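You operate a simulated robot arm through the tools that you are given. There is no shell and no other tool. Be economical: measure what you need, move in short steps, check, and stop when the job is done.

You are at the controls of a simulated two-armed robot. One attempt, no reset.

## Task
On the left of the small table, fold the blue cloth in half.

It is judged by the outcome, as a careful person would: the job done as asked, and still so three seconds after it is handed in. It fails if anything else is knocked over, pushed out of place, dropped, spilled or broken. Flat cloth is picked up by pressing the open fingertips on it (5 to 10 N) and closing them slowly along it; thin cloth reads only 2 to 8 mm in the jaws.

## Robot
Two 7-joint arms with two-finger parallel grippers on one trunk, on a base that drives. Base frame: it is fixed to the floor where the robot stands at the start and does not move with it; the origin is under the middle of the robot, x ahead of it, y to its left, z up; the surface under the hand at the start is at about z = 76. Units: cm, rad, N and s.
The left shoulder is at the start at [7, 17.7, 99.5], the right one opposite. With the tool pointing down near the work surface each hand reaches from about 30 to 74 cm from the robot's upright axis, wherever it stands, measured 20 degrees to its own side. Places, roughly: left of the small table [50, -10, 80]. Payload 3.43 kg a hand.
The TCP of each hand is the grasp point between the finger pads, 3 cm short of the fingertips. In the tool frame z runs along the fingers and y along their closing line. The gripper opens to 9.4 cm. The fingers are 2.8 cm wide and 1 cm thick; the gripper's body (5 by 9.6 cm) begins 5.5 cm behind the TCP.
Orientation is that of the tool frame in the base frame, as a unit quaternion [x, y, z, w]. With the fingers straight down and closing along the base's y, the tool's x points along the base's -x, its y along +y and its z along -z.

## Interface
- The arms move only by the tool jog_arm. It takes "left_rows", "right_rows" or both (then of equal length, played together; a hand with none holds still); each is one flat list of numbers, 7 for each row, row after row: the shift along the tool's x, y, z in cm, then the turn, a rotation vector about the tool's x, y, z in rad, then the closure, from 0 (fully open) to 1 (shut). In form: [tx, ty, tz, rx, ry, rz, grip, tx, ty, tz, rx, ry, rz, grip, ...]. A call has 1 to 8 rows; each row shifts and turns the commanded pose from where the row before left it, along the tool's axes as they then stand. Rows are played at 5 a second. More than 5 cm and 0.15 rad between two rows, or a gripper value outside its range, and nothing of the call is played. A pose out of reach is approached as far as the arm can. The call stops where the force on the tool passes 40 N (or 10 N more than at its start, if that is more) or the arm is blocked; 0.2 s more then pass. The fingers move at their own pace (about 15.3 cm/s each) and stop on an object; they squeeze with about 43 N. The grip force told is the motor's: it shows also when the fingers shut on nothing. Time passes only in rows, and 0.2 s behind the last, so rows that do not move let the fingers close. The reply holds the time, the measured pose of the TCP, the force on the tool along the base axes, the opening and the grip force, in the units named above and with some noise, with the torque about the TCP (base axes, N m) and any sound that the robot's microphone picked up.
- Cameras (640 x 400 px; columns grow to the right, rows downward): "scene" is now at [11.36, -3.58, 128.93]; the picture's right is [-0.47, -0.88, -0.00], its down [-0.70, 0.38, -0.60] and it looks along [0.53, -0.28, -0.80] (base axes); focal length 263 px, centre (320, 200). "left" rides on the left gripper at [7.6, -1.4, -10.3] in its tool frame; the picture's right is [0.18, 0.98, 0.00], its down [-0.75, 0.14, -0.64] and it looks along [-0.63, 0.12, 0.77] (tool axes); focal length 243 px, centre (320, 200). "right" rides on the right gripper at [7.6, 1.4, -10.2] in its tool frame; the picture's right is [-0.18, 0.98, 0.00], its down [-0.75, -0.14, -0.64] and it looks along [-0.63, -0.12, 0.77] (tool axes); focal length 243 px, centre (320, 200). There is no depth. A picture from a camera that has moved, and an enlarged one, comes with that camera's place and axes in the base frame and with its lens.
- snapshot(camera): a new picture of that camera. The clock stands still meanwhile.
- move_column(by): slides the trunk up (or, below 0, down) by that many cm; the arms and the scene camera ride with it, the base frame stays. It gives what a move gives, with no picture.
- drive_base(legs): drives the robot by 1 to 6 legs, each [ahead, turn to the left] in cm and rad, along the robot's own axes; the way and the turn of a leg run together, so that a leg with both is an arc; at most 150 cm and 3.142 rad a leg. The arms and the cameras ride along, it lands a little off, and it stops where it bumps. It gives what a move gives.
- head_to(pan, tilt): turns the head with the scene camera to pan (to the left, within 1.501 rad either way) and tilt (down, from -0.506 to 1.204), counted from straight ahead of the robot. It gives what a move gives.
- inspect(camera, box): a new picture of the part [left, top, right, bottom] of that camera's present view, enlarged. The clock stands still meanwhile.
- job_done(): hands the job in; it is judged then, once.

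Work in short steps. Places have to be worked out from the pictures, the camera data and where the tool is seen: move nearer, look again, correct. Check each grasp and each placing, and mend what went wrong. You have 120 turns and 100 pictures in all, those below and enlarged ones among them. Open the grippers and draw the arms clear of the work before you hand the job in, unless the task says otherwise; then end with one line.

The tools are called after "Request:" as name(argument=value, ...) on one line, values as JSON. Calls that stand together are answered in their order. jog_arm: Moves the arms, as the interface text tells. Its arguments: {"type":"object","properties":{"left_rows":{"type":"array","items":{"type":"number"}},"right_rows":{"type":"array","items":{"type":"number"}}},"required":[]} The other tools are called the same way: move_column (by) slides the trunk up or down; drive_base (legs) drives the base; head_to (pan, tilt) turns the head that bears the scene camera; snapshot (camera) takes a picture; inspect (camera, box) takes an enlarged picture of a part of a camera's view; job_done () hands the job in.

At the start:

```text
clock: 0.0
left_tcp_pos: [48.74, 1.38, 99.8]
left_tcp_rot: [0.001, 1.0, 0.0, -0.001]
left_ft_force: [-0.3, -1.2, 0.0]
left_ft_torque: [0.01, -0.05, 0.01]
left_finger_gap: 9.39
left_grasp_force: 0.1
right_tcp_pos: [40.39, -42.01, 94.64]
right_tcp_rot: [0.0, 1.0, 0.0, -0.001]
right_ft_force: [0.1, -0.2, 0.4]
right_ft_torque: [0.01, -0.03, -0.04]
right_finger_gap: 9.38
right_grasp_force: 0.1
trunk travel left (down, up): [-57.5, 26.5]
robot x, y, heading: [-0.06, 0.02, -0.006]
head pan, tilt: [-0.492, 0.925]
```

scene: 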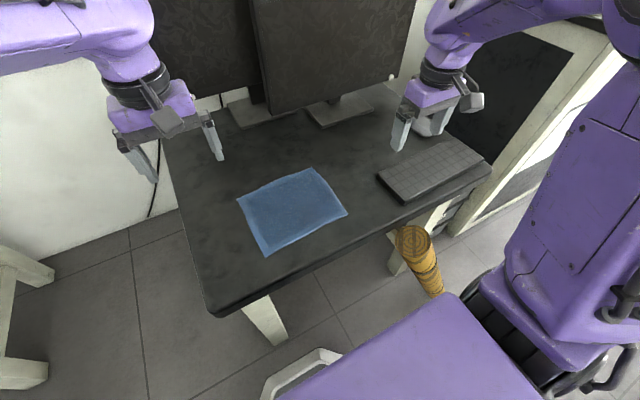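
right: 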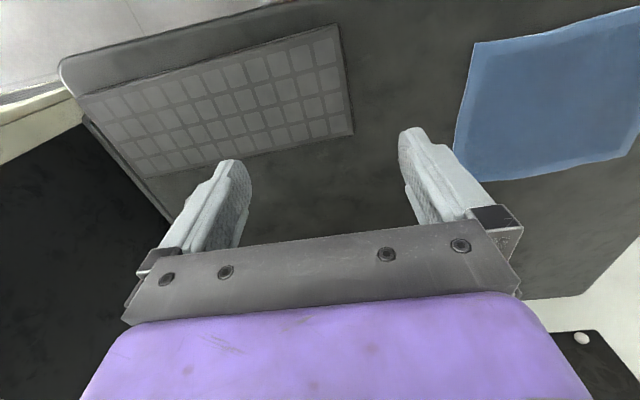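
left: 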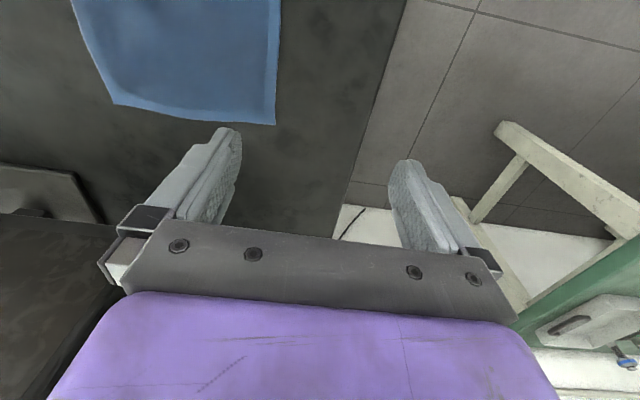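

The blue cloth appears to span x≈39 to 56.5 and y≈-4 to -25.5. I'll fold the far edge onto the near edge with both hands, so I'm moving the hands above the far corners with the fingers partly closed.

Request:
jog_arm(left_rows=[-1.09, -1.23, 2.63, 0, 0, 0, 0.68, -1.09, -1.23, 2.63, 0, 0, 0, 0.68, -1.09, -1.23, 2.63, 0, 0, 0, 0.68, -1.09, -1.23, 2.63, 0, 0, 0, 0.68, -1.09, -1.23, 2.63, 0, 0, 0, 0.68, -1.09, -1.23, 2.63, 0, 0, 0, 0.68], right_rows=[-2.53, 3.17, 1.77, 0, 0, 0, 0.68, -2.53, 3.17, 1.77, 0, 0, 0, 0.68, -2.53, 3.17, 1.77, 0, 0, 0, 0.68, -2.53, 3.17, 1.77, 0, 0, 0, 0.68, -2.53, 3.17, 1.77, 0, 0, 0, 0.68, -2.53, 3.17, 1.77, 0, 0, 0, 0.68])

Request:
snapshot(camera="left")

Request:
snapshot(camera="right")

Request:
snapshot(camera="scene")

```text
clock: 1.4
left_tcp_pos: [56.12, -5.25, 84.62]
left_tcp_rot: [-0.011, 1.0, -0.013, -0.001]
left_ft_force: [0.4, -0.3, 0.0]
left_ft_torque: [-0.01, -0.01, 0.01]
left_finger_gap: 3.0
left_grasp_force: 0.0
right_tcp_pos: [55.96, -23.07, 84.01]
right_tcp_rot: [0.0, 1.0, 0.0, 0.0]
right_ft_force: [0.4, -0.8, -1.2]
right_ft_torque: [-0.03, 0.0, 0.0]
right_finger_gap: 3.0
right_grasp_force: 0.1
trunk travel left (down, up): [-57.5, 26.5]
robot x, y, heading: [0.05, 0.07, 0.001]
head pan, tilt: [-0.492, 0.925]
```

```text
96 pictures are left
camera left: at [48.61, -6.73, 94.82], right [-0.21, 0.98, -0.02], down [0.75, 0.17, 0.64], along [0.63, 0.11, -0.77], focal length 243 px, centre (320, 200)
```

left: 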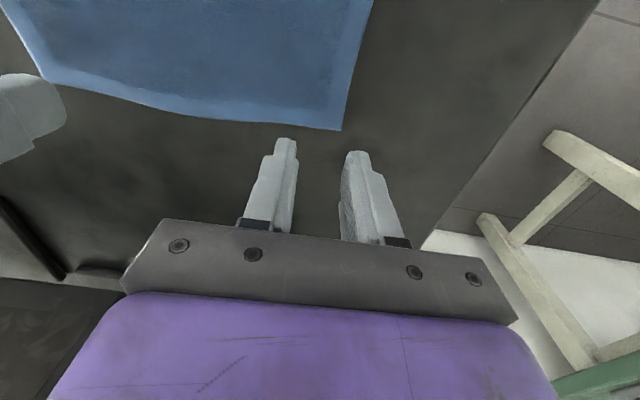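

```text
95 pictures are left
camera right: at [48.38, -21.59, 94.26], right [0.18, 0.98, 0.0], down [0.75, -0.14, 0.64], along [0.63, -0.12, -0.77], focal length 243 px, centre (320, 200)
```

right: 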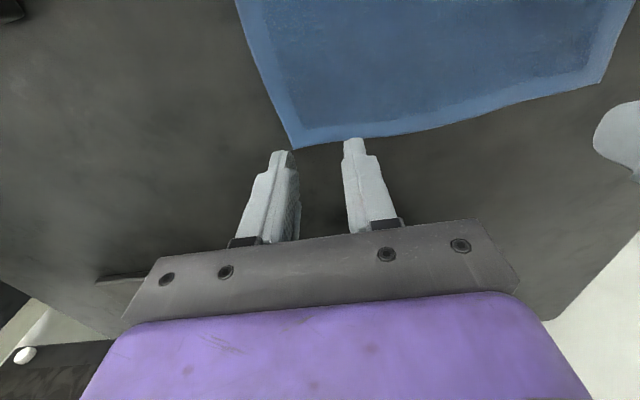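

```text
94 pictures are left
camera scene: at [11.63, -3.58, 128.91], right [-0.47, -0.88, 0.0], down [-0.71, 0.38, -0.6], along [0.53, -0.28, -0.8], focal length 263 px, centre (320, 200)
```

scene: 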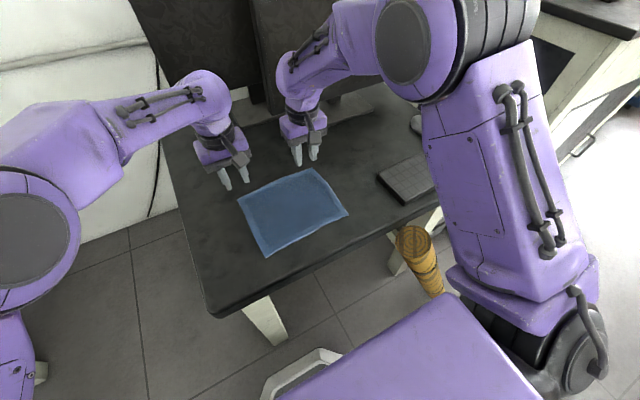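

Close up, the far corners are at about (56.5,-3.8) and (57.5,-25.5). I'll trim the positions and lower towards the cloth, stopping just above it.

Request:
jog_arm(left_rows=[0.6, -0.75, 1.5, 0, 0, 0, 0.68, 0, 0, 1.5, 0, 0, 0, 0.68, 0, 0, 1.5, 0, 0, 0, 0.68], right_rows=[-0.2, -0.2, 1.3, 0, 0, 0, 0.68, 0, 0, 1.3, 0, 0, 0, 0.68, 0, 0, 1.3, 0, 0, 0, 0.68])

Request:
snapshot(camera="left")

Request:
snapshot(camera="right")

```text
clock: 2.2
left_tcp_pos: [55.01, -6.39, 79.75]
left_tcp_rot: [-0.006, 1.0, -0.003, 0.0]
left_ft_force: [0.1, 0.5, 0.9]
left_ft_torque: [0.05, 0.02, 0.02]
left_finger_gap: 3.0
left_grasp_force: 0.1
right_tcp_pos: [55.91, -23.19, 80.03]
right_tcp_rot: [0.0, 1.0, 0.0, 0.0]
right_ft_force: [0.4, -0.2, 0.3]
right_ft_torque: [-0.02, 0.02, -0.02]
right_finger_gap: 2.99
right_grasp_force: 0.1
trunk travel left (down, up): [-57.5, 26.5]
robot x, y, heading: [-0.13, 0.11, -0.003]
head pan, tilt: [-0.492, 0.925]
```

```text
93 pictures are left
camera left: at [47.53, -7.89, 89.92], right [-0.2, 0.98, -0.01], down [0.75, 0.16, 0.64], along [0.63, 0.12, -0.77], focal length 243 px, centre (320, 200)
```

left: 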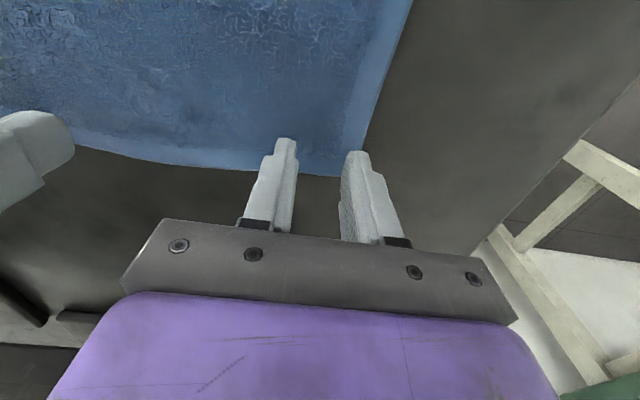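

```text
92 pictures are left
camera right: at [48.42, -21.8, 90.38], right [0.18, 0.98, 0.0], down [0.75, -0.14, 0.64], along [0.63, -0.12, -0.77], focal length 243 px, centre (320, 200)
```

right: 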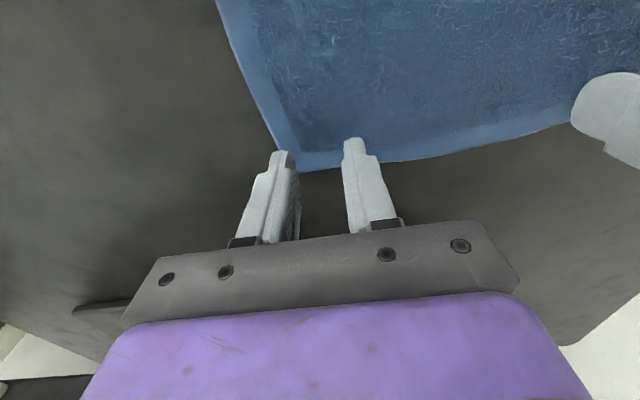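

The fingertips are about 1 cm above the cloth and close to the side edges. I'll nudge both hands slightly inward and lower gently to make contact.

Request:
jog_arm(left_rows=[0, -0.4, 0.3, 0, 0, 0, 0.68, 0, 0, 0.2, 0, 0, 0, 0.68, 0, 0, 0.1, 0, 0, 0, 0.68], right_rows=[0, 0.4, 0.4, 0, 0, 0, 0.68, 0, 0, 0.2, 0, 0, 0, 0.68, 0, 0, 0.2, 0, 0, 0, 0.68])

```text
clock: 3.0
left_tcp_pos: [54.92, -6.89, 79.3]
left_tcp_rot: [-0.005, 1.0, -0.002, 0.002]
left_ft_force: [3.9, -0.3, 14.4]
left_ft_torque: [-0.01, -0.1, 0.03]
left_finger_gap: 3.02
left_grasp_force: 0.0
right_tcp_pos: [55.69, -22.8, 79.46]
right_tcp_rot: [0.0, 1.0, 0.0, 0.001]
right_ft_force: [0.5, -0.6, 2.8]
right_ft_torque: [-0.01, -0.01, 0.0]
right_finger_gap: 3.0
right_grasp_force: 0.0
trunk travel left (down, up): [-57.5, 26.5]
robot x, y, heading: [0.08, -0.44, -0.001]
head pan, tilt: [-0.492, 0.925]
```

The left hand is pressing at 14 N and the right has only just touched (3 N). I'll even them out.

Request:
jog_arm(left_rows=[0, 0, -0.08, 0, 0, 0, 0.68, 0, 0, 0, 0, 0, 0, 0.68], right_rows=[0, 0, 0.07, 0, 0, 0, 0.68, 0, 0, 0, 0, 0, 0, 0.68])

Request:
snapshot(camera="left")

Request:
snapshot(camera="right")

```text
clock: 3.6
left_tcp_pos: [54.9, -6.87, 79.24]
left_tcp_rot: [-0.004, 1.0, -0.002, 0.001]
left_ft_force: [4.6, -1.4, 18.2]
left_ft_torque: [-0.02, -0.11, -0.01]
left_finger_gap: 2.99
left_grasp_force: 0.1
right_tcp_pos: [55.8, -22.87, 79.46]
right_tcp_rot: [0.001, 1.0, -0.001, 0.001]
right_ft_force: [1.1, -0.4, 4.8]
right_ft_torque: [-0.07, -0.03, 0.0]
right_finger_gap: 3.0
right_grasp_force: 0.1
trunk travel left (down, up): [-57.5, 26.5]
robot x, y, heading: [-0.1, -0.21, 0.002]
head pan, tilt: [-0.492, 0.925]
```

```text
91 pictures are left
camera left: at [47.26, -8.31, 89.45], right [-0.19, 0.98, 0.0], down [0.75, 0.15, 0.64], along [0.63, 0.12, -0.77], focal length 243 px, centre (320, 200)
```

left: 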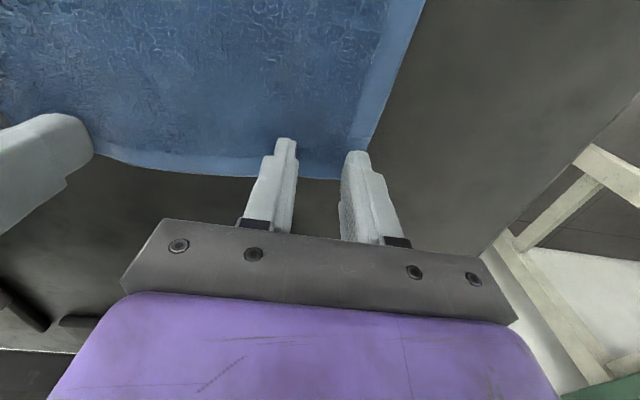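

```text
90 pictures are left
camera right: at [48.16, -21.32, 89.68], right [0.18, 0.98, 0.0], down [0.75, -0.14, 0.64], along [0.63, -0.12, -0.77], focal length 243 px, centre (320, 200)
```

right: 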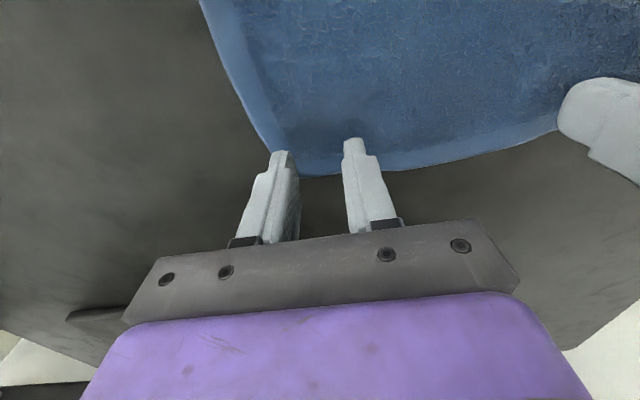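

Both hands are in contact near the corners. I'll close slowly, easing the left up slightly and the right down slightly.

Request:
jog_arm(left_rows=[0, 0, -0.1, 0, 0, 0, 0.68, 0, 0, 0, 0, 0, 0, 0.73, 0, 0, 0, 0, 0, 0, 0.78, 0, 0, 0, 0, 0, 0, 0.83, 0, 0, 0, 0, 0, 0, 0.88, 0, 0, 0, 0, 0, 0, 0.92, 0, 0, 0, 0, 0, 0, 0.96, 0, 0, 0, 0, 0, 0, 1], right_rows=[0, 0, 0.03, 0, 0, 0, 0.68, 0, 0, 0, 0, 0, 0, 0.73, 0, 0, 0, 0, 0, 0, 0.78, 0, 0, 0, 0, 0, 0, 0.83, 0, 0, 0, 0, 0, 0, 0.88, 0, 0, 0, 0, 0, 0, 0.92, 0, 0, 0, 0, 0, 0, 0.96, 0, 0, 0, 0, 0, 0, 1])

Request:
snapshot(camera="left")

Request:
snapshot(camera="right")

```text
clock: 5.4
left_tcp_pos: [54.73, -6.96, 79.45]
left_tcp_rot: [-0.004, 1.0, -0.005, 0.001]
left_ft_force: [0.3, -10.4, 2.5]
left_ft_torque: [-0.33, -0.01, 0.1]
left_finger_gap: 0.35
left_grasp_force: 37.9
right_tcp_pos: [55.71, -22.66, 79.33]
right_tcp_rot: [0.0, 1.0, -0.001, 0.001]
right_ft_force: [-0.3, 10.8, 9.2]
right_ft_torque: [0.31, 0.01, -0.06]
right_finger_gap: 0.3
right_grasp_force: 38.2
trunk travel left (down, up): [-57.5, 26.5]
robot x, y, heading: [0.05, 0.3, 0.0]
head pan, tilt: [-0.492, 0.925]
```

```text
89 pictures are left
camera left: at [47.24, -8.38, 89.62], right [-0.19, 0.98, -0.01], down [0.75, 0.15, 0.64], along [0.63, 0.12, -0.77], focal length 243 px, centre (320, 200)
```

left: 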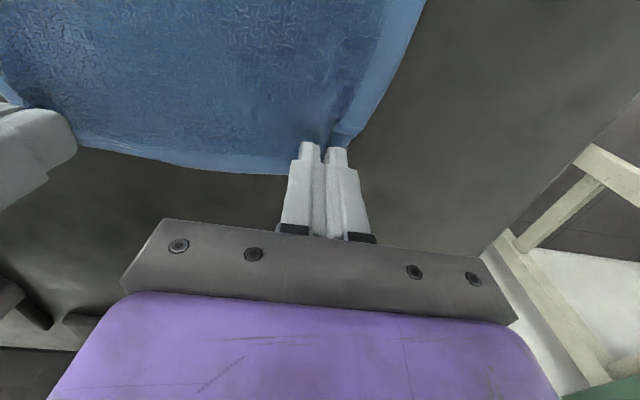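

```text
88 pictures are left
camera right: at [48.21, -21.23, 89.62], right [0.18, 0.98, 0.0], down [0.75, -0.14, 0.64], along [0.63, -0.12, -0.77], focal length 243 px, centre (320, 200)
```

right: 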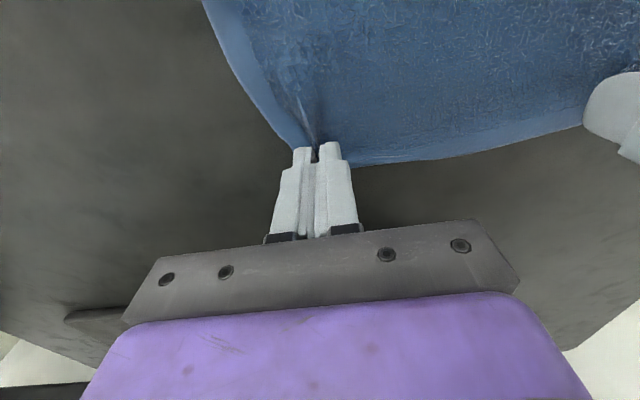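

Both jaws hold cloth (3.5 and 3.0 mm). I'll lift 3 cm, easing the hands inward a little to relieve the tension, and check.

Request:
jog_arm(left_rows=[0.3, -0.2, -1, 0, 0, 0, 1, 0.5, 0, -1, 0, 0, 0, 1, 0.5, 0, -1, 0, 0, 0, 1], right_rows=[0.3, 0.2, -1, 0, 0, 0, 1, 0.5, 0, -1, 0, 0, 0, 1, 0.5, 0, -1, 0, 0, 0, 1])

Request:
snapshot(camera="scene")

Request:
snapshot(camera="right")

```text
clock: 6.2
left_tcp_pos: [53.76, -6.63, 81.72]
left_tcp_rot: [-0.011, 1.0, -0.005, -0.009]
left_ft_force: [0.7, -14.2, 0.5]
left_ft_torque: [-0.46, -0.07, 0.11]
left_finger_gap: 0.36
left_grasp_force: 38.0
right_tcp_pos: [54.55, -22.56, 82.32]
right_tcp_rot: [0.0, 1.0, 0.0, -0.001]
right_ft_force: [-1.8, 15.3, -0.8]
right_ft_torque: [0.46, 0.04, -0.12]
right_finger_gap: 0.32
right_grasp_force: 37.9
trunk travel left (down, up): [-57.5, 26.5]
robot x, y, heading: [0.38, -0.23, 0.0]
head pan, tilt: [-0.492, 0.925]
```

```text
87 pictures are left
camera scene: at [11.32, -3.57, 128.93], right [-0.47, -0.88, 0.0], down [-0.7, 0.38, -0.6], along [0.53, -0.28, -0.8], focal length 263 px, centre (320, 200)
```

scene: 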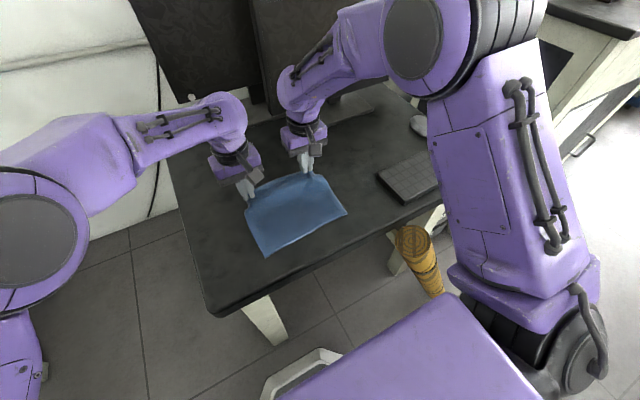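

```text
86 pictures are left
camera right: at [46.99, -21.1, 92.53], right [0.18, 0.98, 0.0], down [0.75, -0.14, 0.64], along [0.63, -0.12, -0.77], focal length 243 px, centre (320, 200)
```

right: 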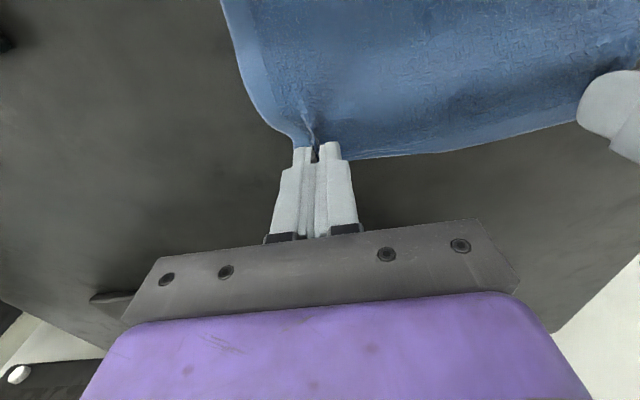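

The cloth came up with both hands. I'll carry the edge through the first half of an arc towards the robot, tilting the fingertips forward so the edge turns over.

Request:
jog_arm(left_rows=[2.34, -0.3, -2.48, 0, -0.115, 0, 1, 2.655, 0, -1.756, 0, -0.115, 0, 1, 2.665, 0, -1.035, 0, -0.115, 0, 1], right_rows=[2.34, 0.3, -2.48, 0, -0.115, 0, 1, 2.655, 0, -1.756, 0, -0.115, 0, 1, 2.665, 0, -1.035, 0, -0.115, 0, 1])

Request:
snapshot(camera="scene")

Request:
snapshot(camera="right")

```text
clock: 6.7
left_tcp_pos: [49.49, -6.79, 79.56]
left_tcp_rot: [-0.028, 0.999, -0.027, -0.012]
left_ft_force: [2.7, -14.4, 6.6]
left_ft_torque: [-0.54, -0.03, 0.13]
left_finger_gap: 0.38
left_grasp_force: 38.0
right_tcp_pos: [51.52, -21.82, 84.85]
right_tcp_rot: [-0.001, 0.998, 0.002, 0.064]
right_ft_force: [-2.2, 15.9, -6.4]
right_ft_torque: [0.48, 0.09, -0.05]
right_finger_gap: 0.3
right_grasp_force: 37.5
trunk travel left (down, up): [-57.5, 26.5]
robot x, y, heading: [-0.06, -0.07, -0.001]
head pan, tilt: [-0.492, 0.925]
stopped in row 2 (left hand): the force on the tool passed its limit at 42 N (the readings are from after the stop); the commanded pose is now the measured one
```

```text
85 pictures are left
camera scene: at [11.11, -3.54, 128.93], right [-0.47, -0.88, 0.0], down [-0.7, 0.38, -0.6], along [0.53, -0.28, -0.8], focal length 263 px, centre (320, 200)
```

scene: 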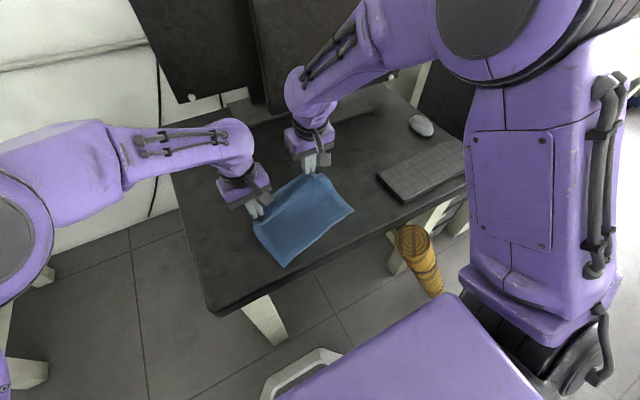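

```text
84 pictures are left
camera right: at [42.65, -20.56, 94.08], right [0.18, 0.98, 0.03], down [0.67, -0.14, 0.73], along [0.72, -0.11, -0.68], focal length 243 px, centre (320, 200)
```

right: 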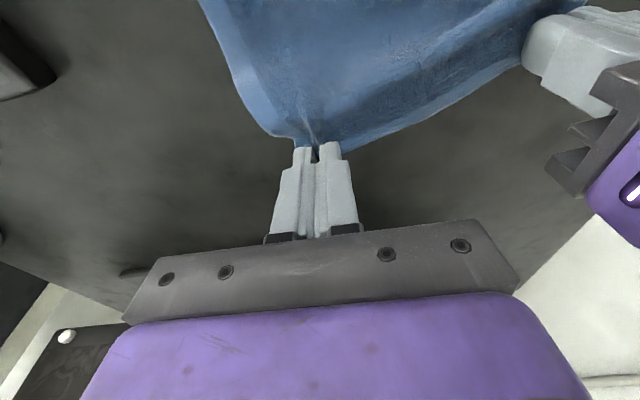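

The left hand didn't follow: it dipped to the table and dragged the cloth about 4 cm, probably because of a wrist or posture limit when tilting. I'll lift the left hand straight back up and forward, without tilting, to see how it follows.

Request:
jog_arm(left_rows=[0, -0.3, -1.5, 0, 0, 0, 1, -1, 0, -1.5, 0, 0, 0, 1, -1, 0, -1, 0, 0, 0, 1, -1, 0, 0, 0, 0, 0, 1])

Request:
snapshot(camera="scene")

Request:
snapshot(camera="left")

```text
clock: 7.7
left_tcp_pos: [52.83, -6.4, 83.49]
left_tcp_rot: [-0.03, 0.999, -0.026, -0.014]
left_ft_force: [0.5, -7.4, 0.6]
left_ft_torque: [-0.22, 0.07, 0.03]
left_finger_gap: 0.34
left_grasp_force: 38.3
right_tcp_pos: [51.84, -22.06, 84.88]
right_tcp_rot: [-0.001, 0.998, 0.002, 0.064]
right_ft_force: [-0.5, 7.4, -0.7]
right_ft_torque: [0.23, -0.04, -0.02]
right_finger_gap: 0.3
right_grasp_force: 37.6
trunk travel left (down, up): [-57.5, 26.5]
robot x, y, heading: [0.09, 0.09, 0.002]
head pan, tilt: [-0.492, 0.925]
```

```text
83 pictures are left
camera scene: at [11.46, -3.58, 128.92], right [-0.47, -0.88, 0.0], down [-0.7, 0.38, -0.6], along [0.53, -0.28, -0.8], focal length 263 px, centre (320, 200)
```

scene: 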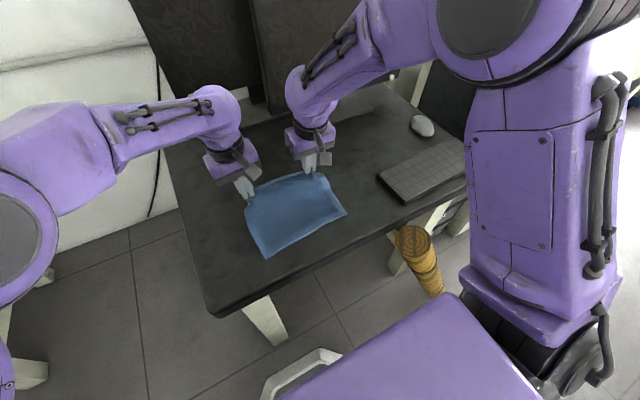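

```text
82 pictures are left
camera left: at [45.65, -7.75, 93.87], right [-0.24, 0.97, -0.05], down [0.76, 0.22, 0.61], along [0.6, 0.11, -0.79], focal length 243 px, centre (320, 200)
```

left: 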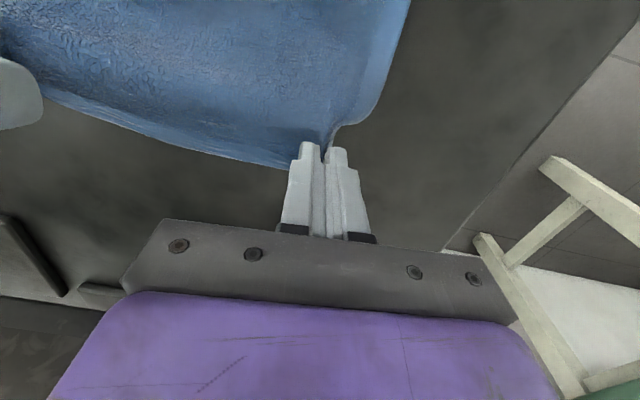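

The cloth is back in place. Now I'll move backwards and up in small steps with the left kept vertical.

Request:
jog_arm(left_rows=[0.8, -0.1, -0.9, 0, 0, 0, 1, 0.8, -0.1, -0.8, 0, 0, 0, 1, 0.8, -0.1, -0.8, 0, 0, 0, 1, 0.8, 0, 0, 0, 0, 0, 1], right_rows=[0.63, 0.1, -0.4, 0, 0, 0, 1, 0.63, 0.1, -0.4, 0, 0, 0, 1, 0.63, 0.1, -0.4, 0, 0, 0, 1, 0.63, 0, -0.24, 0, 0, 0, 1])

Request:
snapshot(camera="scene")

```text
clock: 8.7
left_tcp_pos: [49.19, -6.2, 83.23]
left_tcp_rot: [-0.039, 0.998, -0.028, -0.046]
left_ft_force: [-0.1, -7.0, 0.8]
left_ft_torque: [-0.24, -0.01, 0.03]
left_finger_gap: 0.32
left_grasp_force: 38.6
right_tcp_pos: [49.01, -21.83, 85.94]
right_tcp_rot: [0.0, 0.998, 0.002, 0.065]
right_ft_force: [0.8, 7.3, -1.2]
right_ft_torque: [0.18, 0.01, 0.03]
right_finger_gap: 0.33
right_grasp_force: 37.8
trunk travel left (down, up): [-57.5, 26.5]
robot x, y, heading: [-0.06, 0.02, 0.003]
head pan, tilt: [-0.492, 0.925]
```

```text
81 pictures are left
camera scene: at [11.35, -3.58, 128.93], right [-0.47, -0.88, 0.0], down [-0.7, 0.38, -0.6], along [0.53, -0.28, -0.8], focal length 263 px, centre (320, 200)
```

scene: 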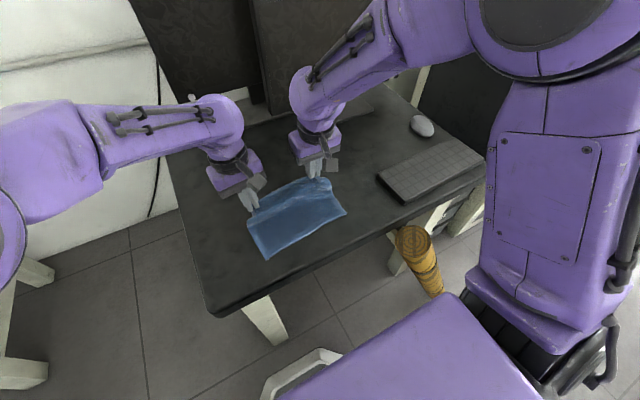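

The left arm can't lift or tilt at this crossed-over place, although the right does. I'll lay the cloth back flat, then release and reposition the base so the cloth is centred in front of the robot.

Request:
jog_arm(left_rows=[-1.0, 0.1, 0, 0, 0, 0, 1, -1.0, 0.1, 0, 0, 0, 0, 1, -1.0, 0.1, 0.6, 0, 0, 0, 1, -1.0, 0, 0.8, 0, 0, 0, 1, -0.9, 0, 0.9, 0, 0, 0, 1, -0.9, 0, 0.6, 0, 0, 0, 1], right_rows=[-1.16, -0.1, 0.15, 0, 0.128, 0, 1, -1.17, -0.1, 0.5, 0, 0, 0, 1, -1.17, -0.1, 1.2, 0, 0, 0, 1, -1.17, -0.1, 1.4, 0, 0, 0, 1, -1.17, -0.1, 1.4, 0, 0, 0, 1, -1.17, -0.1, 1.2, 0, 0, 0, 1])

Request:
snapshot(camera="scene")

```text
clock: 10.1
left_tcp_pos: [55.63, -6.1, 82.88]
left_tcp_rot: [-0.034, 0.999, -0.032, -0.016]
left_ft_force: [0.6, -19.0, -5.0]
left_ft_torque: [-0.6, -0.02, 0.09]
left_finger_gap: 0.36
left_grasp_force: 38.6
right_tcp_pos: [56.12, -22.3, 80.11]
right_tcp_rot: [-0.001, 1.0, 0.002, -0.001]
right_ft_force: [-0.2, 19.5, 4.8]
right_ft_torque: [0.64, 0.05, -0.16]
right_finger_gap: 0.38
right_grasp_force: 38.0
trunk travel left (down, up): [-57.5, 26.5]
robot x, y, heading: [-0.32, -0.06, 0.001]
head pan, tilt: [-0.492, 0.925]
```

```text
80 pictures are left
camera scene: at [11.51, -3.6, 128.92], right [-0.47, -0.88, 0.0], down [-0.71, 0.38, -0.6], along [0.53, -0.28, -0.8], focal length 263 px, centre (320, 200)
```

scene: 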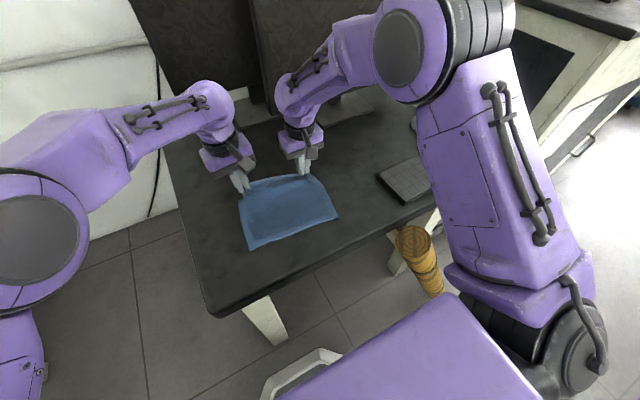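

The left hand is still 3 cm up. I'll lower it, ease the tension, and bring both hands to the table.

Request:
jog_arm(left_rows=[0, -0.2, 1, 0, 0, 0, 1, 0, -0.1, 1, 0, 0, 0, 1, 0, 0, 0.8, 0, 0, 0, 1], right_rows=[0, 0.2, 0.2, 0, 0, 0, 1, 0, 0, 0.2, 0, 0, 0, 1, 0, 0, 0, 0, 0, 0, 1])

```text
clock: 10.9
left_tcp_pos: [55.38, -6.47, 80.08]
left_tcp_rot: [-0.032, 0.999, -0.026, -0.013]
left_ft_force: [0.1, -6.3, 0.2]
left_ft_torque: [-0.17, -0.03, 0.01]
left_finger_gap: 0.34
left_grasp_force: 38.3
right_tcp_pos: [56.05, -22.22, 79.87]
right_tcp_rot: [-0.001, 1.0, 0.0, 0.0]
right_ft_force: [0.7, 7.5, 0.3]
right_ft_torque: [0.18, 0.02, -0.03]
right_finger_gap: 0.34
right_grasp_force: 37.8
trunk travel left (down, up): [-57.5, 26.5]
robot x, y, heading: [-0.18, 0.07, -0.003]
head pan, tilt: [-0.492, 0.925]
```

Both hands are near the table. I'll open the fingers slowly to spread the bunches, then rise clear.

Request:
jog_arm(left_rows=[0, 0, 0.4, 0, 0, 0, 1, 0, 0, 0, 0, 0, 0, 0.9, 0, 0, 0, 0, 0, 0, 0.75, 0, 0, 0, 0, 0, 0, 0.68, 0, 0, -2, 0, 0, 0, 0.68, 0, 0, -4, 0, 0, 0, 0.68, 0, 0, -4, 0, 0, 0, 0.68, 0, 0, -4, 0, 0, 0, 0.68], right_rows=[0, 0, 0.3, 0, 0, 0, 1, 0, 0, 0, 0, 0, 0, 0.9, 0, 0, 0, 0, 0, 0, 0.75, 0, 0, 0, 0, 0, 0, 0.68, 0, 0, -2, 0, 0, 0, 0.68, 0, 0, -4, 0, 0, 0, 0.68, 0, 0, -4, 0, 0, 0, 0.68, 0, 0, -4, 0, 0, 0, 0.68])

Request:
snapshot(camera="scene")

Request:
snapshot(camera="left")

Request:
snapshot(camera="right")

```text
clock: 12.7
left_tcp_pos: [55.77, -5.56, 93.25]
left_tcp_rot: [-0.035, 0.999, -0.026, -0.019]
left_ft_force: [-0.5, -0.5, -0.6]
left_ft_torque: [-0.02, -0.04, -0.03]
left_finger_gap: 3.02
left_grasp_force: 0.1
right_tcp_pos: [56.04, -22.1, 93.67]
right_tcp_rot: [-0.001, 1.0, 0.0, 0.001]
right_ft_force: [0.0, 0.4, -0.2]
right_ft_torque: [0.01, -0.02, 0.0]
right_finger_gap: 3.05
right_grasp_force: 0.1
trunk travel left (down, up): [-57.5, 26.5]
robot x, y, heading: [-0.03, -0.12, 0.001]
head pan, tilt: [-0.492, 0.925]
```

```text
79 pictures are left
camera scene: at [11.21, -3.53, 128.94], right [-0.47, -0.88, 0.0], down [-0.7, 0.38, -0.6], along [0.53, -0.28, -0.8], focal length 263 px, centre (320, 200)
```

scene: 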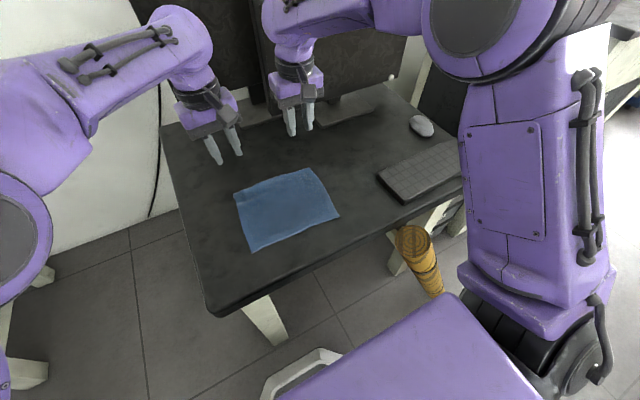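

```text
78 pictures are left
camera left: at [48.6, -6.96, 103.73], right [-0.25, 0.97, -0.04], down [0.76, 0.23, 0.6], along [0.59, 0.12, -0.8], focal length 243 px, centre (320, 200)
```

left: 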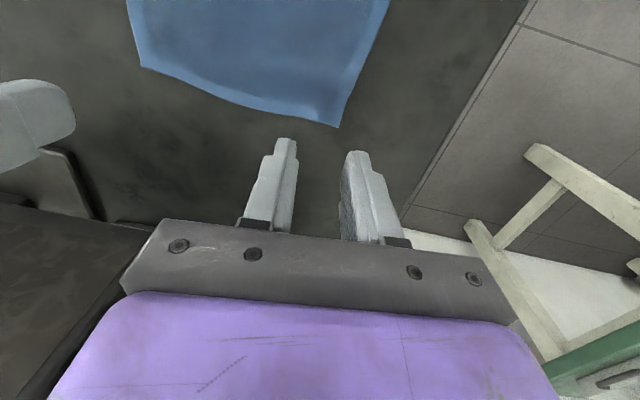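

```text
77 pictures are left
camera right: at [48.34, -20.75, 103.97], right [0.18, 0.98, 0.0], down [0.75, -0.14, 0.64], along [0.63, -0.12, -0.77], focal length 243 px, centre (320, 200)
```

right: 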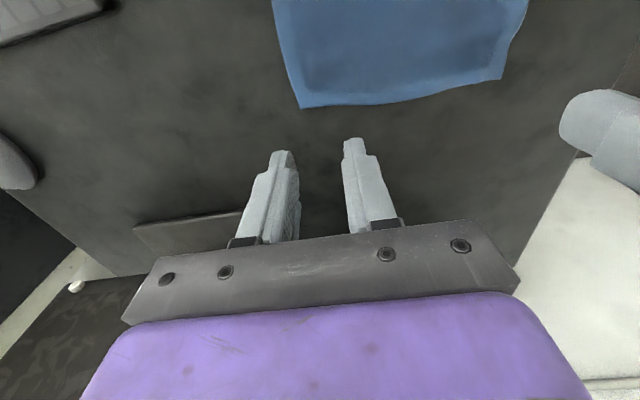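

The cloth is flat again and undamaged. Before moving the base sideways, I'll look left and right for free floor space.

Request:
head_to(pan=1.5, tilt=0.7)

Request:
snapshot(camera="scene")

Request:
head_to(pan=-1.5, tilt=0.7)

Request:
snapshot(camera="scene")

```text
clock: 14.6
left_tcp_pos: [55.8, -5.78, 93.75]
left_tcp_rot: [-0.034, 0.999, -0.028, -0.016]
left_ft_force: [0.2, 0.4, 0.2]
left_ft_torque: [-0.03, -0.03, -0.02]
left_finger_gap: 3.03
left_grasp_force: 0.0
right_tcp_pos: [56.07, -22.19, 93.59]
right_tcp_rot: [-0.001, 1.0, 0.002, 0.0]
right_ft_force: [0.2, -0.2, -0.4]
right_ft_torque: [-0.02, 0.03, 0.0]
right_finger_gap: 2.99
right_grasp_force: 0.1
trunk travel left (down, up): [-57.5, 26.5]
robot x, y, heading: [-0.02, 0.06, 0.001]
head pan, tilt: [1.499, 0.7]
```

```text
76 pictures are left
camera scene: at [5.46, 8.4, 130.74], right [1.0, -0.07, 0.0], down [-0.05, -0.64, -0.76], along [0.05, 0.76, -0.64], focal length 263 px, centre (320, 200)
```

scene: 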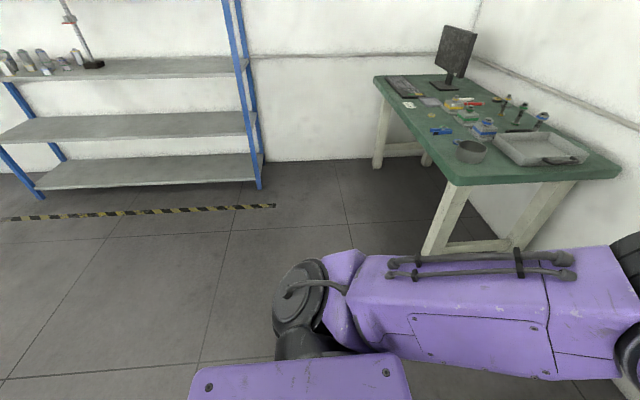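

```text
clock: 17.2
left_tcp_pos: [55.92, -5.51, 93.74]
left_tcp_rot: [-0.034, 0.999, -0.028, -0.014]
left_ft_force: [0.5, -0.1, 0.5]
left_ft_torque: [0.02, -0.02, 0.02]
left_finger_gap: 3.02
left_grasp_force: 0.0
right_tcp_pos: [56.04, -22.33, 93.5]
right_tcp_rot: [0.0, 1.0, 0.002, 0.0]
right_ft_force: [-1.0, -0.4, 0.3]
right_ft_torque: [0.03, 0.02, -0.01]
right_finger_gap: 3.02
right_grasp_force: 0.0
trunk travel left (down, up): [-57.5, 26.5]
robot x, y, heading: [0.13, 0.32, 0.001]
head pan, tilt: [-1.499, 0.7]
```

```text
75 pictures are left
camera scene: at [5.46, -8.55, 130.74], right [-1.0, -0.07, 0.0], down [-0.05, 0.64, -0.76], along [0.06, -0.76, -0.64], focal length 263 px, centre (320, 200)
```

scene: 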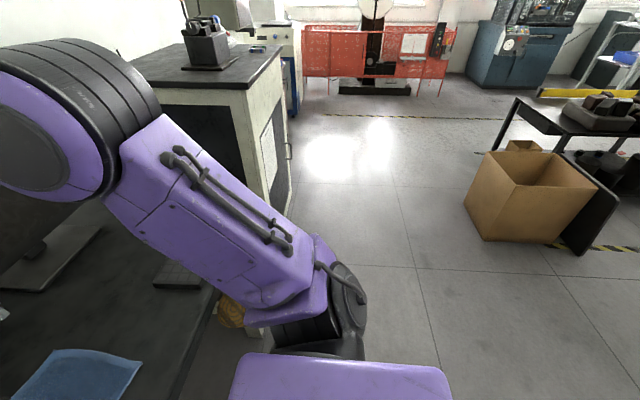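

The surroundings are open. I'll shift the robot about 12 cm to its right with a turn, a reverse, a turn back and a drive forward, with the hands well above the table.

Request:
drive_base(legs=[[0, 0.35], [-36, 0], [0, -0.35], [33.8, 0]])

Request:
head_to(pan=-0.1, tilt=0.95)

Request:
snapshot(camera="scene")

```text
clock: 23.5
left_tcp_pos: [55.82, -17.97, 93.81]
left_tcp_rot: [-0.036, 0.999, -0.029, -0.015]
left_ft_force: [0.2, -0.5, -0.4]
left_ft_torque: [0.03, -0.01, 0.0]
left_finger_gap: 3.01
left_grasp_force: 0.1
right_tcp_pos: [56.12, -34.46, 93.45]
right_tcp_rot: [-0.002, 1.0, 0.002, 0.0]
right_ft_force: [-0.1, 0.3, -0.2]
right_ft_torque: [0.01, 0.02, 0.01]
right_finger_gap: 3.02
right_grasp_force: 0.1
trunk travel left (down, up): [-57.5, 26.5]
robot x, y, heading: [-0.31, -12.44, -0.006]
head pan, tilt: [-1.499, 0.7]
```

```text
clock: 25.1
left_tcp_pos: [56.02, -17.84, 93.83]
left_tcp_rot: [-0.036, 0.999, -0.03, -0.014]
left_ft_force: [0.1, -0.1, 0.3]
left_ft_torque: [-0.01, -0.02, -0.02]
left_finger_gap: 3.0
left_grasp_force: 0.0
right_tcp_pos: [56.19, -34.49, 93.54]
right_tcp_rot: [-0.001, 1.0, 0.002, 0.0]
right_ft_force: [-0.3, 0.1, -1.0]
right_ft_torque: [-0.01, 0.0, 0.0]
right_finger_gap: 3.01
right_grasp_force: 0.1
trunk travel left (down, up): [-57.5, 26.5]
robot x, y, heading: [-0.06, -12.11, 0.002]
head pan, tilt: [-0.099, 0.949]
```

```text
74 pictures are left
camera scene: at [12.07, -13.22, 128.76], right [-0.1, -1.0, 0.0], down [-0.81, 0.08, -0.58], along [0.58, -0.06, -0.81], focal length 263 px, centre (320, 200)
```

scene: 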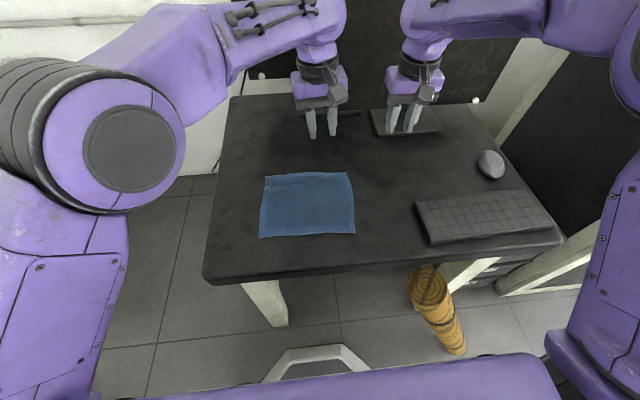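

The base moved cleanly and the robot is now centred on the cloth, which spans x≈40.5 to 58.5 and y≈-3 to -25. I'll move the hands over the far corners again, correcting the left hand's small tilt.

Request:
jog_arm(left_rows=[-0.28, 3, 2.2, -0.06, -0.03, 0.07, 0.68, -0.28, 3, 2.2, 0, 0, 0, 0.68, -0.28, 3, 2.2, 0, 0, 0, 0.68, -0.28, 3, 2.2, 0, 0, 0, 0.68], right_rows=[-0.22, 2.8, 2.15, 0, 0, 0, 0.68, -0.22, 2.8, 2.15, 0, 0, 0, 0.68, -0.22, 2.8, 2.15, 0, 0, 0, 0.68, -0.22, 2.8, 2.15, 0, 0, 0, 0.68])

Request:
snapshot(camera="left")

Request:
snapshot(camera="right")

```text
clock: 26.1
left_tcp_pos: [56.67, -5.82, 84.79]
left_tcp_rot: [0.0, 1.0, 0.001, 0.001]
left_ft_force: [-0.5, -0.1, 0.1]
left_ft_torque: [-0.03, -0.03, 0.04]
left_finger_gap: 3.02
left_grasp_force: 0.1
right_tcp_pos: [57.12, -23.12, 84.95]
right_tcp_rot: [-0.002, 1.0, 0.001, 0.0]
right_ft_force: [0.0, -0.2, -0.2]
right_ft_torque: [-0.02, -0.03, -0.01]
right_finger_gap: 3.01
right_grasp_force: 0.1
trunk travel left (down, up): [-57.5, 26.5]
robot x, y, heading: [0.29, -12.29, 0.001]
head pan, tilt: [-0.099, 0.949]
```

```text
73 pictures are left
camera left: at [49.17, -7.31, 94.96], right [-0.18, 0.98, 0.0], down [0.75, 0.14, 0.64], along [0.63, 0.12, -0.77], focal length 243 px, centre (320, 200)
```

left: 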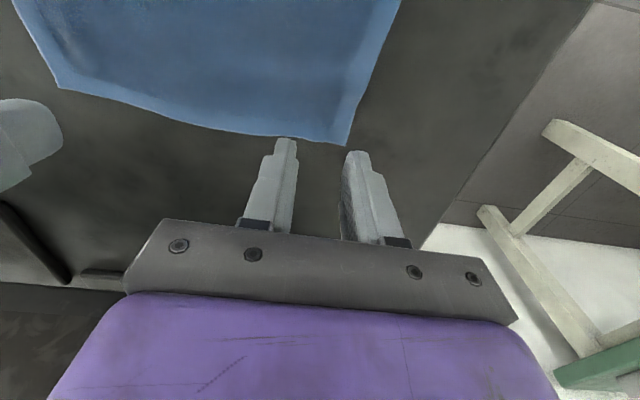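

```text
72 pictures are left
camera right: at [49.44, -21.71, 95.25], right [0.18, 0.98, 0.0], down [0.75, -0.14, 0.64], along [0.63, -0.12, -0.77], focal length 243 px, centre (320, 200)
```

right: 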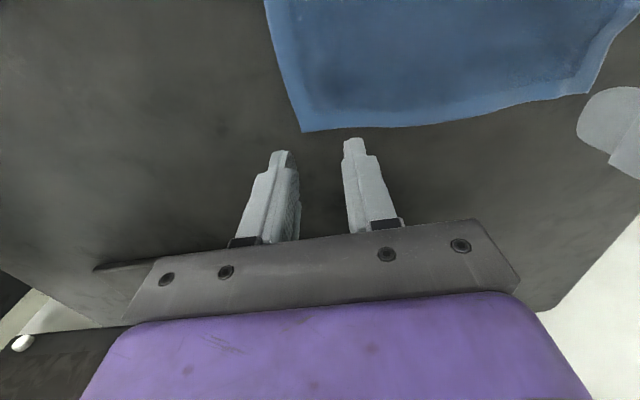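

Positions are good. Before grasping, I'll rehearse the arc in the air with the hands tilted to confirm the left arm can follow now.

Request:
jog_arm(left_rows=[2.34, 0, -2.48, 0, -0.115, 0, 0.68, 2.655, 0, -1.756, 0, -0.115, 0, 0.68, 2.665, 0, -1.035, 0, -0.115, 0, 0.68, 3.036, 0, 0.11, 0, -0.115, 0, 0.68, 2.533, 0, 0.608, 0, -0.115, 0, 0.68, 2.695, 0, 0.886, 0, -0.115, 0, 0.68], right_rows=[2.34, 0, -2.48, 0, -0.115, 0, 0.68, 2.655, 0, -1.756, 0, -0.115, 0, 0.68, 2.665, 0, -1.035, 0, -0.115, 0, 0.68, 3.036, 0, 0.11, 0, -0.115, 0, 0.68, 2.533, 0, 0.608, 0, -0.115, 0, 0.68, 2.695, 0, 0.886, 0, -0.115, 0, 0.68])

```text
clock: 27.5
left_tcp_pos: [41.95, -6.18, 84.07]
left_tcp_rot: [0.001, 0.941, 0.001, 0.338]
left_ft_force: [-0.7, 0.5, 0.8]
left_ft_torque: [0.0, 0.01, 0.01]
left_finger_gap: 3.0
left_grasp_force: 0.0
right_tcp_pos: [42.24, -23.3, 84.19]
right_tcp_rot: [-0.001, 0.941, 0.003, 0.338]
right_ft_force: [0.4, -0.1, 0.8]
right_ft_torque: [-0.02, 0.02, -0.01]
right_finger_gap: 3.03
right_grasp_force: 0.1
trunk travel left (down, up): [-57.5, 26.5]
robot x, y, heading: [0.09, -12.63, 0.001]
head pan, tilt: [-0.099, 0.949]
```

Both arms follow the arc perfectly now. I'll return to above the far corners and come down to just above the cloth.

Request:
jog_arm(left_rows=[-2.78, 0, -0.57, 0, 0.115, 0, 0.68, -2.586, 0, -0.313, 0, 0.115, 0, 0.68, -3.03, 0, 0.24, 0, 0.115, 0, 0.68, -2.528, 0, 1.333, 0, 0.115, 0, 0.68, -2.438, 0, 2.05, 0, 0.115, 0, 0.68, -2.04, 0, 2.73, 0, 0.115, 0, 0.68, 0, 0, 2, 0, 0, 0, 0.68, 0, 0, 2, 0, 0, 0, 0.68], right_rows=[-2.78, 0, -0.57, 0, 0.115, 0, 0.68, -2.586, 0, -0.313, 0, 0.115, 0, 0.68, -3.03, 0, 0.24, 0, 0.115, 0, 0.68, -2.528, 0, 1.333, 0, 0.115, 0, 0.68, -2.438, 0, 2.05, 0, 0.115, 0, 0.68, -2.04, 0, 2.73, 0, 0.115, 0, 0.68, 0.75, 0.7, 2, 0, 0, 0, 0.68, 0, 0, 2, 0, 0, 0, 0.68])

Request:
snapshot(camera="left")

Request:
snapshot(camera="right")

```text
clock: 29.3
left_tcp_pos: [56.85, -6.01, 80.84]
left_tcp_rot: [-0.001, 1.0, 0.001, 0.0]
left_ft_force: [-0.2, -0.6, -0.6]
left_ft_torque: [-0.02, 0.02, -0.01]
left_finger_gap: 3.0
left_grasp_force: 0.0
right_tcp_pos: [56.41, -22.59, 80.77]
right_tcp_rot: [-0.003, 1.0, 0.001, -0.001]
right_ft_force: [-0.5, 0.4, -0.7]
right_ft_torque: [0.0, -0.01, 0.02]
right_finger_gap: 3.0
right_grasp_force: 0.1
trunk travel left (down, up): [-57.5, 26.5]
robot x, y, heading: [0.16, -12.35, 0.002]
head pan, tilt: [-0.099, 0.949]
```

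```text
71 pictures are left
camera left: at [49.35, -7.51, 90.97], right [-0.18, 0.98, 0.0], down [0.75, 0.14, 0.64], along [0.63, 0.12, -0.77], focal length 243 px, centre (320, 200)
```

left: 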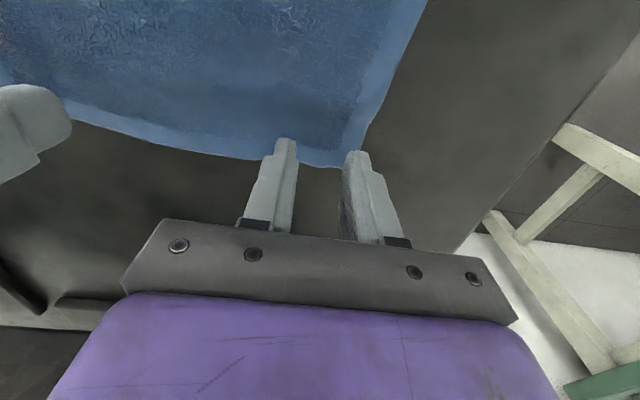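

```text
70 pictures are left
camera right: at [48.87, -21.26, 91.13], right [0.18, 0.98, 0.0], down [0.76, -0.14, 0.64], along [0.63, -0.11, -0.77], focal length 243 px, centre (320, 200)
```

right: 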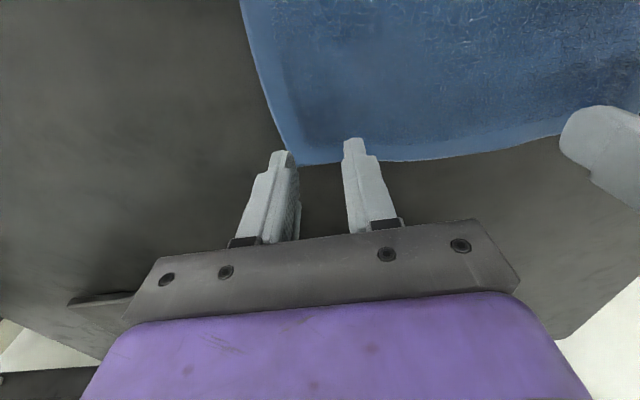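

The alignment looks good. I'll lower to contact with a small inward nudge.

Request:
jog_arm(left_rows=[0, -0.3, 0.7, 0, 0, 0, 0.68, 0, 0, 0.5, 0, 0, 0, 0.68, 0, 0, 0.2, 0, 0, 0, 0.68, 0, 0, 0, 0, 0, 0, 0.68], right_rows=[0, 0.3, 0.7, 0, 0, 0, 0.68, 0, 0, 0.5, 0, 0, 0, 0.68, 0, 0, 0.2, 0, 0, 0, 0.68, 0, 0, 0, 0, 0, 0, 0.68])

```text
clock: 30.3
left_tcp_pos: [56.71, -6.32, 79.51]
left_tcp_rot: [0.0, 1.0, 0.001, 0.001]
left_ft_force: [-0.1, -0.5, -0.1]
left_ft_torque: [0.02, 0.02, -0.02]
left_finger_gap: 3.03
left_grasp_force: 0.1
right_tcp_pos: [56.35, -22.33, 79.55]
right_tcp_rot: [-0.002, 1.0, 0.002, 0.0]
right_ft_force: [0.1, -0.2, 0.0]
right_ft_torque: [0.01, 0.02, 0.01]
right_finger_gap: 3.03
right_grasp_force: 0.0
trunk travel left (down, up): [-57.5, 26.5]
robot x, y, heading: [-0.01, -12.47, 0.005]
head pan, tilt: [-0.099, 0.949]
```

There's no contact yet, so I'll go down another 0.2 cm.

Request:
jog_arm(left_rows=[0, 0, 0.1, 0, 0, 0, 0.68, 0, 0, 0.1, 0, 0, 0, 0.68, 0, 0, 0, 0, 0, 0, 0.68], right_rows=[0, 0, 0.1, 0, 0, 0, 0.68, 0, 0, 0.1, 0, 0, 0, 0.68, 0, 0, 0, 0, 0, 0, 0.68])

```text
clock: 31.1
left_tcp_pos: [56.64, -6.4, 79.37]
left_tcp_rot: [0.001, 1.0, 0.001, 0.002]
left_ft_force: [0.5, 1.4, 3.9]
left_ft_torque: [0.02, -0.03, -0.01]
left_finger_gap: 3.0
left_grasp_force: 0.0
right_tcp_pos: [56.17, -22.24, 79.48]
right_tcp_rot: [-0.002, 1.0, 0.002, 0.002]
right_ft_force: [0.8, -0.9, 2.3]
right_ft_torque: [0.02, -0.01, -0.04]
right_finger_gap: 3.0
right_grasp_force: 0.0
trunk travel left (down, up): [-57.5, 26.5]
robot x, y, heading: [0.13, -12.36, -0.003]
head pan, tilt: [-0.099, 0.949]
```

Light contact (4 N and 2 N). I'll press slightly more and close slowly, easing inward to limit the tension.

Request:
jog_arm(left_rows=[0, 0, 0.06, 0, 0, 0, 0.68, 0, 0, 0, 0, 0, 0, 0.73, 0, -0.06, 0, 0, 0, 0, 0.78, 0, -0.06, 0, 0, 0, 0, 0.83, 0, -0.06, 0, 0, 0, 0, 0.88, 0, -0.06, 0, 0, 0, 0, 0.92, 0, -0.06, 0, 0, 0, 0, 0.96, 0, 0, 0, 0, 0, 0, 1], right_rows=[0, 0, 0.1, 0, 0, 0, 0.68, 0, 0, 0, 0, 0, 0, 0.73, 0, 0.06, 0, 0, 0, 0, 0.78, 0, 0.06, 0, 0, 0, 0, 0.83, 0, 0.06, 0, 0, 0, 0, 0.88, 0, 0.06, 0, 0, 0, 0, 0.92, 0, 0.06, 0, 0, 0, 0, 0.96, 0, 0, 0, 0, 0, 0, 1])

Request:
snapshot(camera="left")

Request:
snapshot(camera="right")

```text
clock: 32.9
left_tcp_pos: [56.6, -6.69, 79.32]
left_tcp_rot: [0.0, 1.0, 0.001, 0.001]
left_ft_force: [0.2, -4.6, 6.9]
left_ft_torque: [-0.12, 0.02, 0.07]
left_finger_gap: 0.34
left_grasp_force: 37.9
right_tcp_pos: [56.15, -21.97, 79.34]
right_tcp_rot: [-0.002, 1.0, 0.002, 0.002]
right_ft_force: [-0.8, 5.5, 6.8]
right_ft_torque: [0.15, 0.05, -0.05]
right_finger_gap: 0.3
right_grasp_force: 36.9
trunk travel left (down, up): [-57.5, 26.5]
robot x, y, heading: [-0.07, -12.3, 0.002]
head pan, tilt: [-0.099, 0.949]
```

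```text
69 pictures are left
camera left: at [49.03, -8.08, 89.48], right [-0.18, 0.98, 0.0], down [0.75, 0.14, 0.65], along [0.63, 0.12, -0.76], focal length 243 px, centre (320, 200)
```

left: 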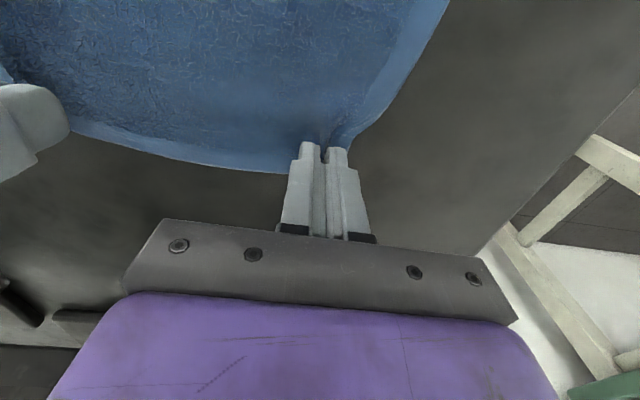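

```text
68 pictures are left
camera right: at [48.54, -20.57, 89.66], right [0.18, 0.98, 0.0], down [0.75, -0.14, 0.64], along [0.63, -0.11, -0.77], focal length 243 px, centre (320, 200)
```

right: 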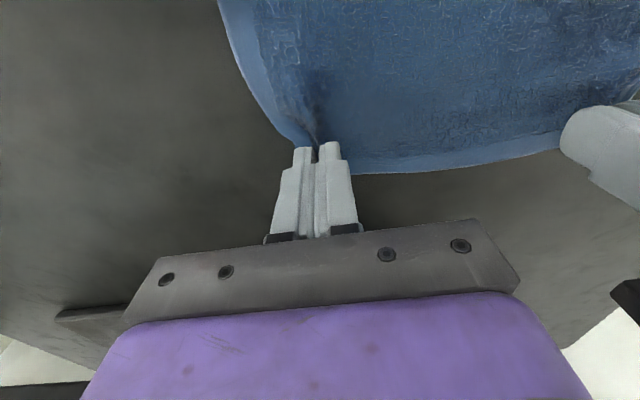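

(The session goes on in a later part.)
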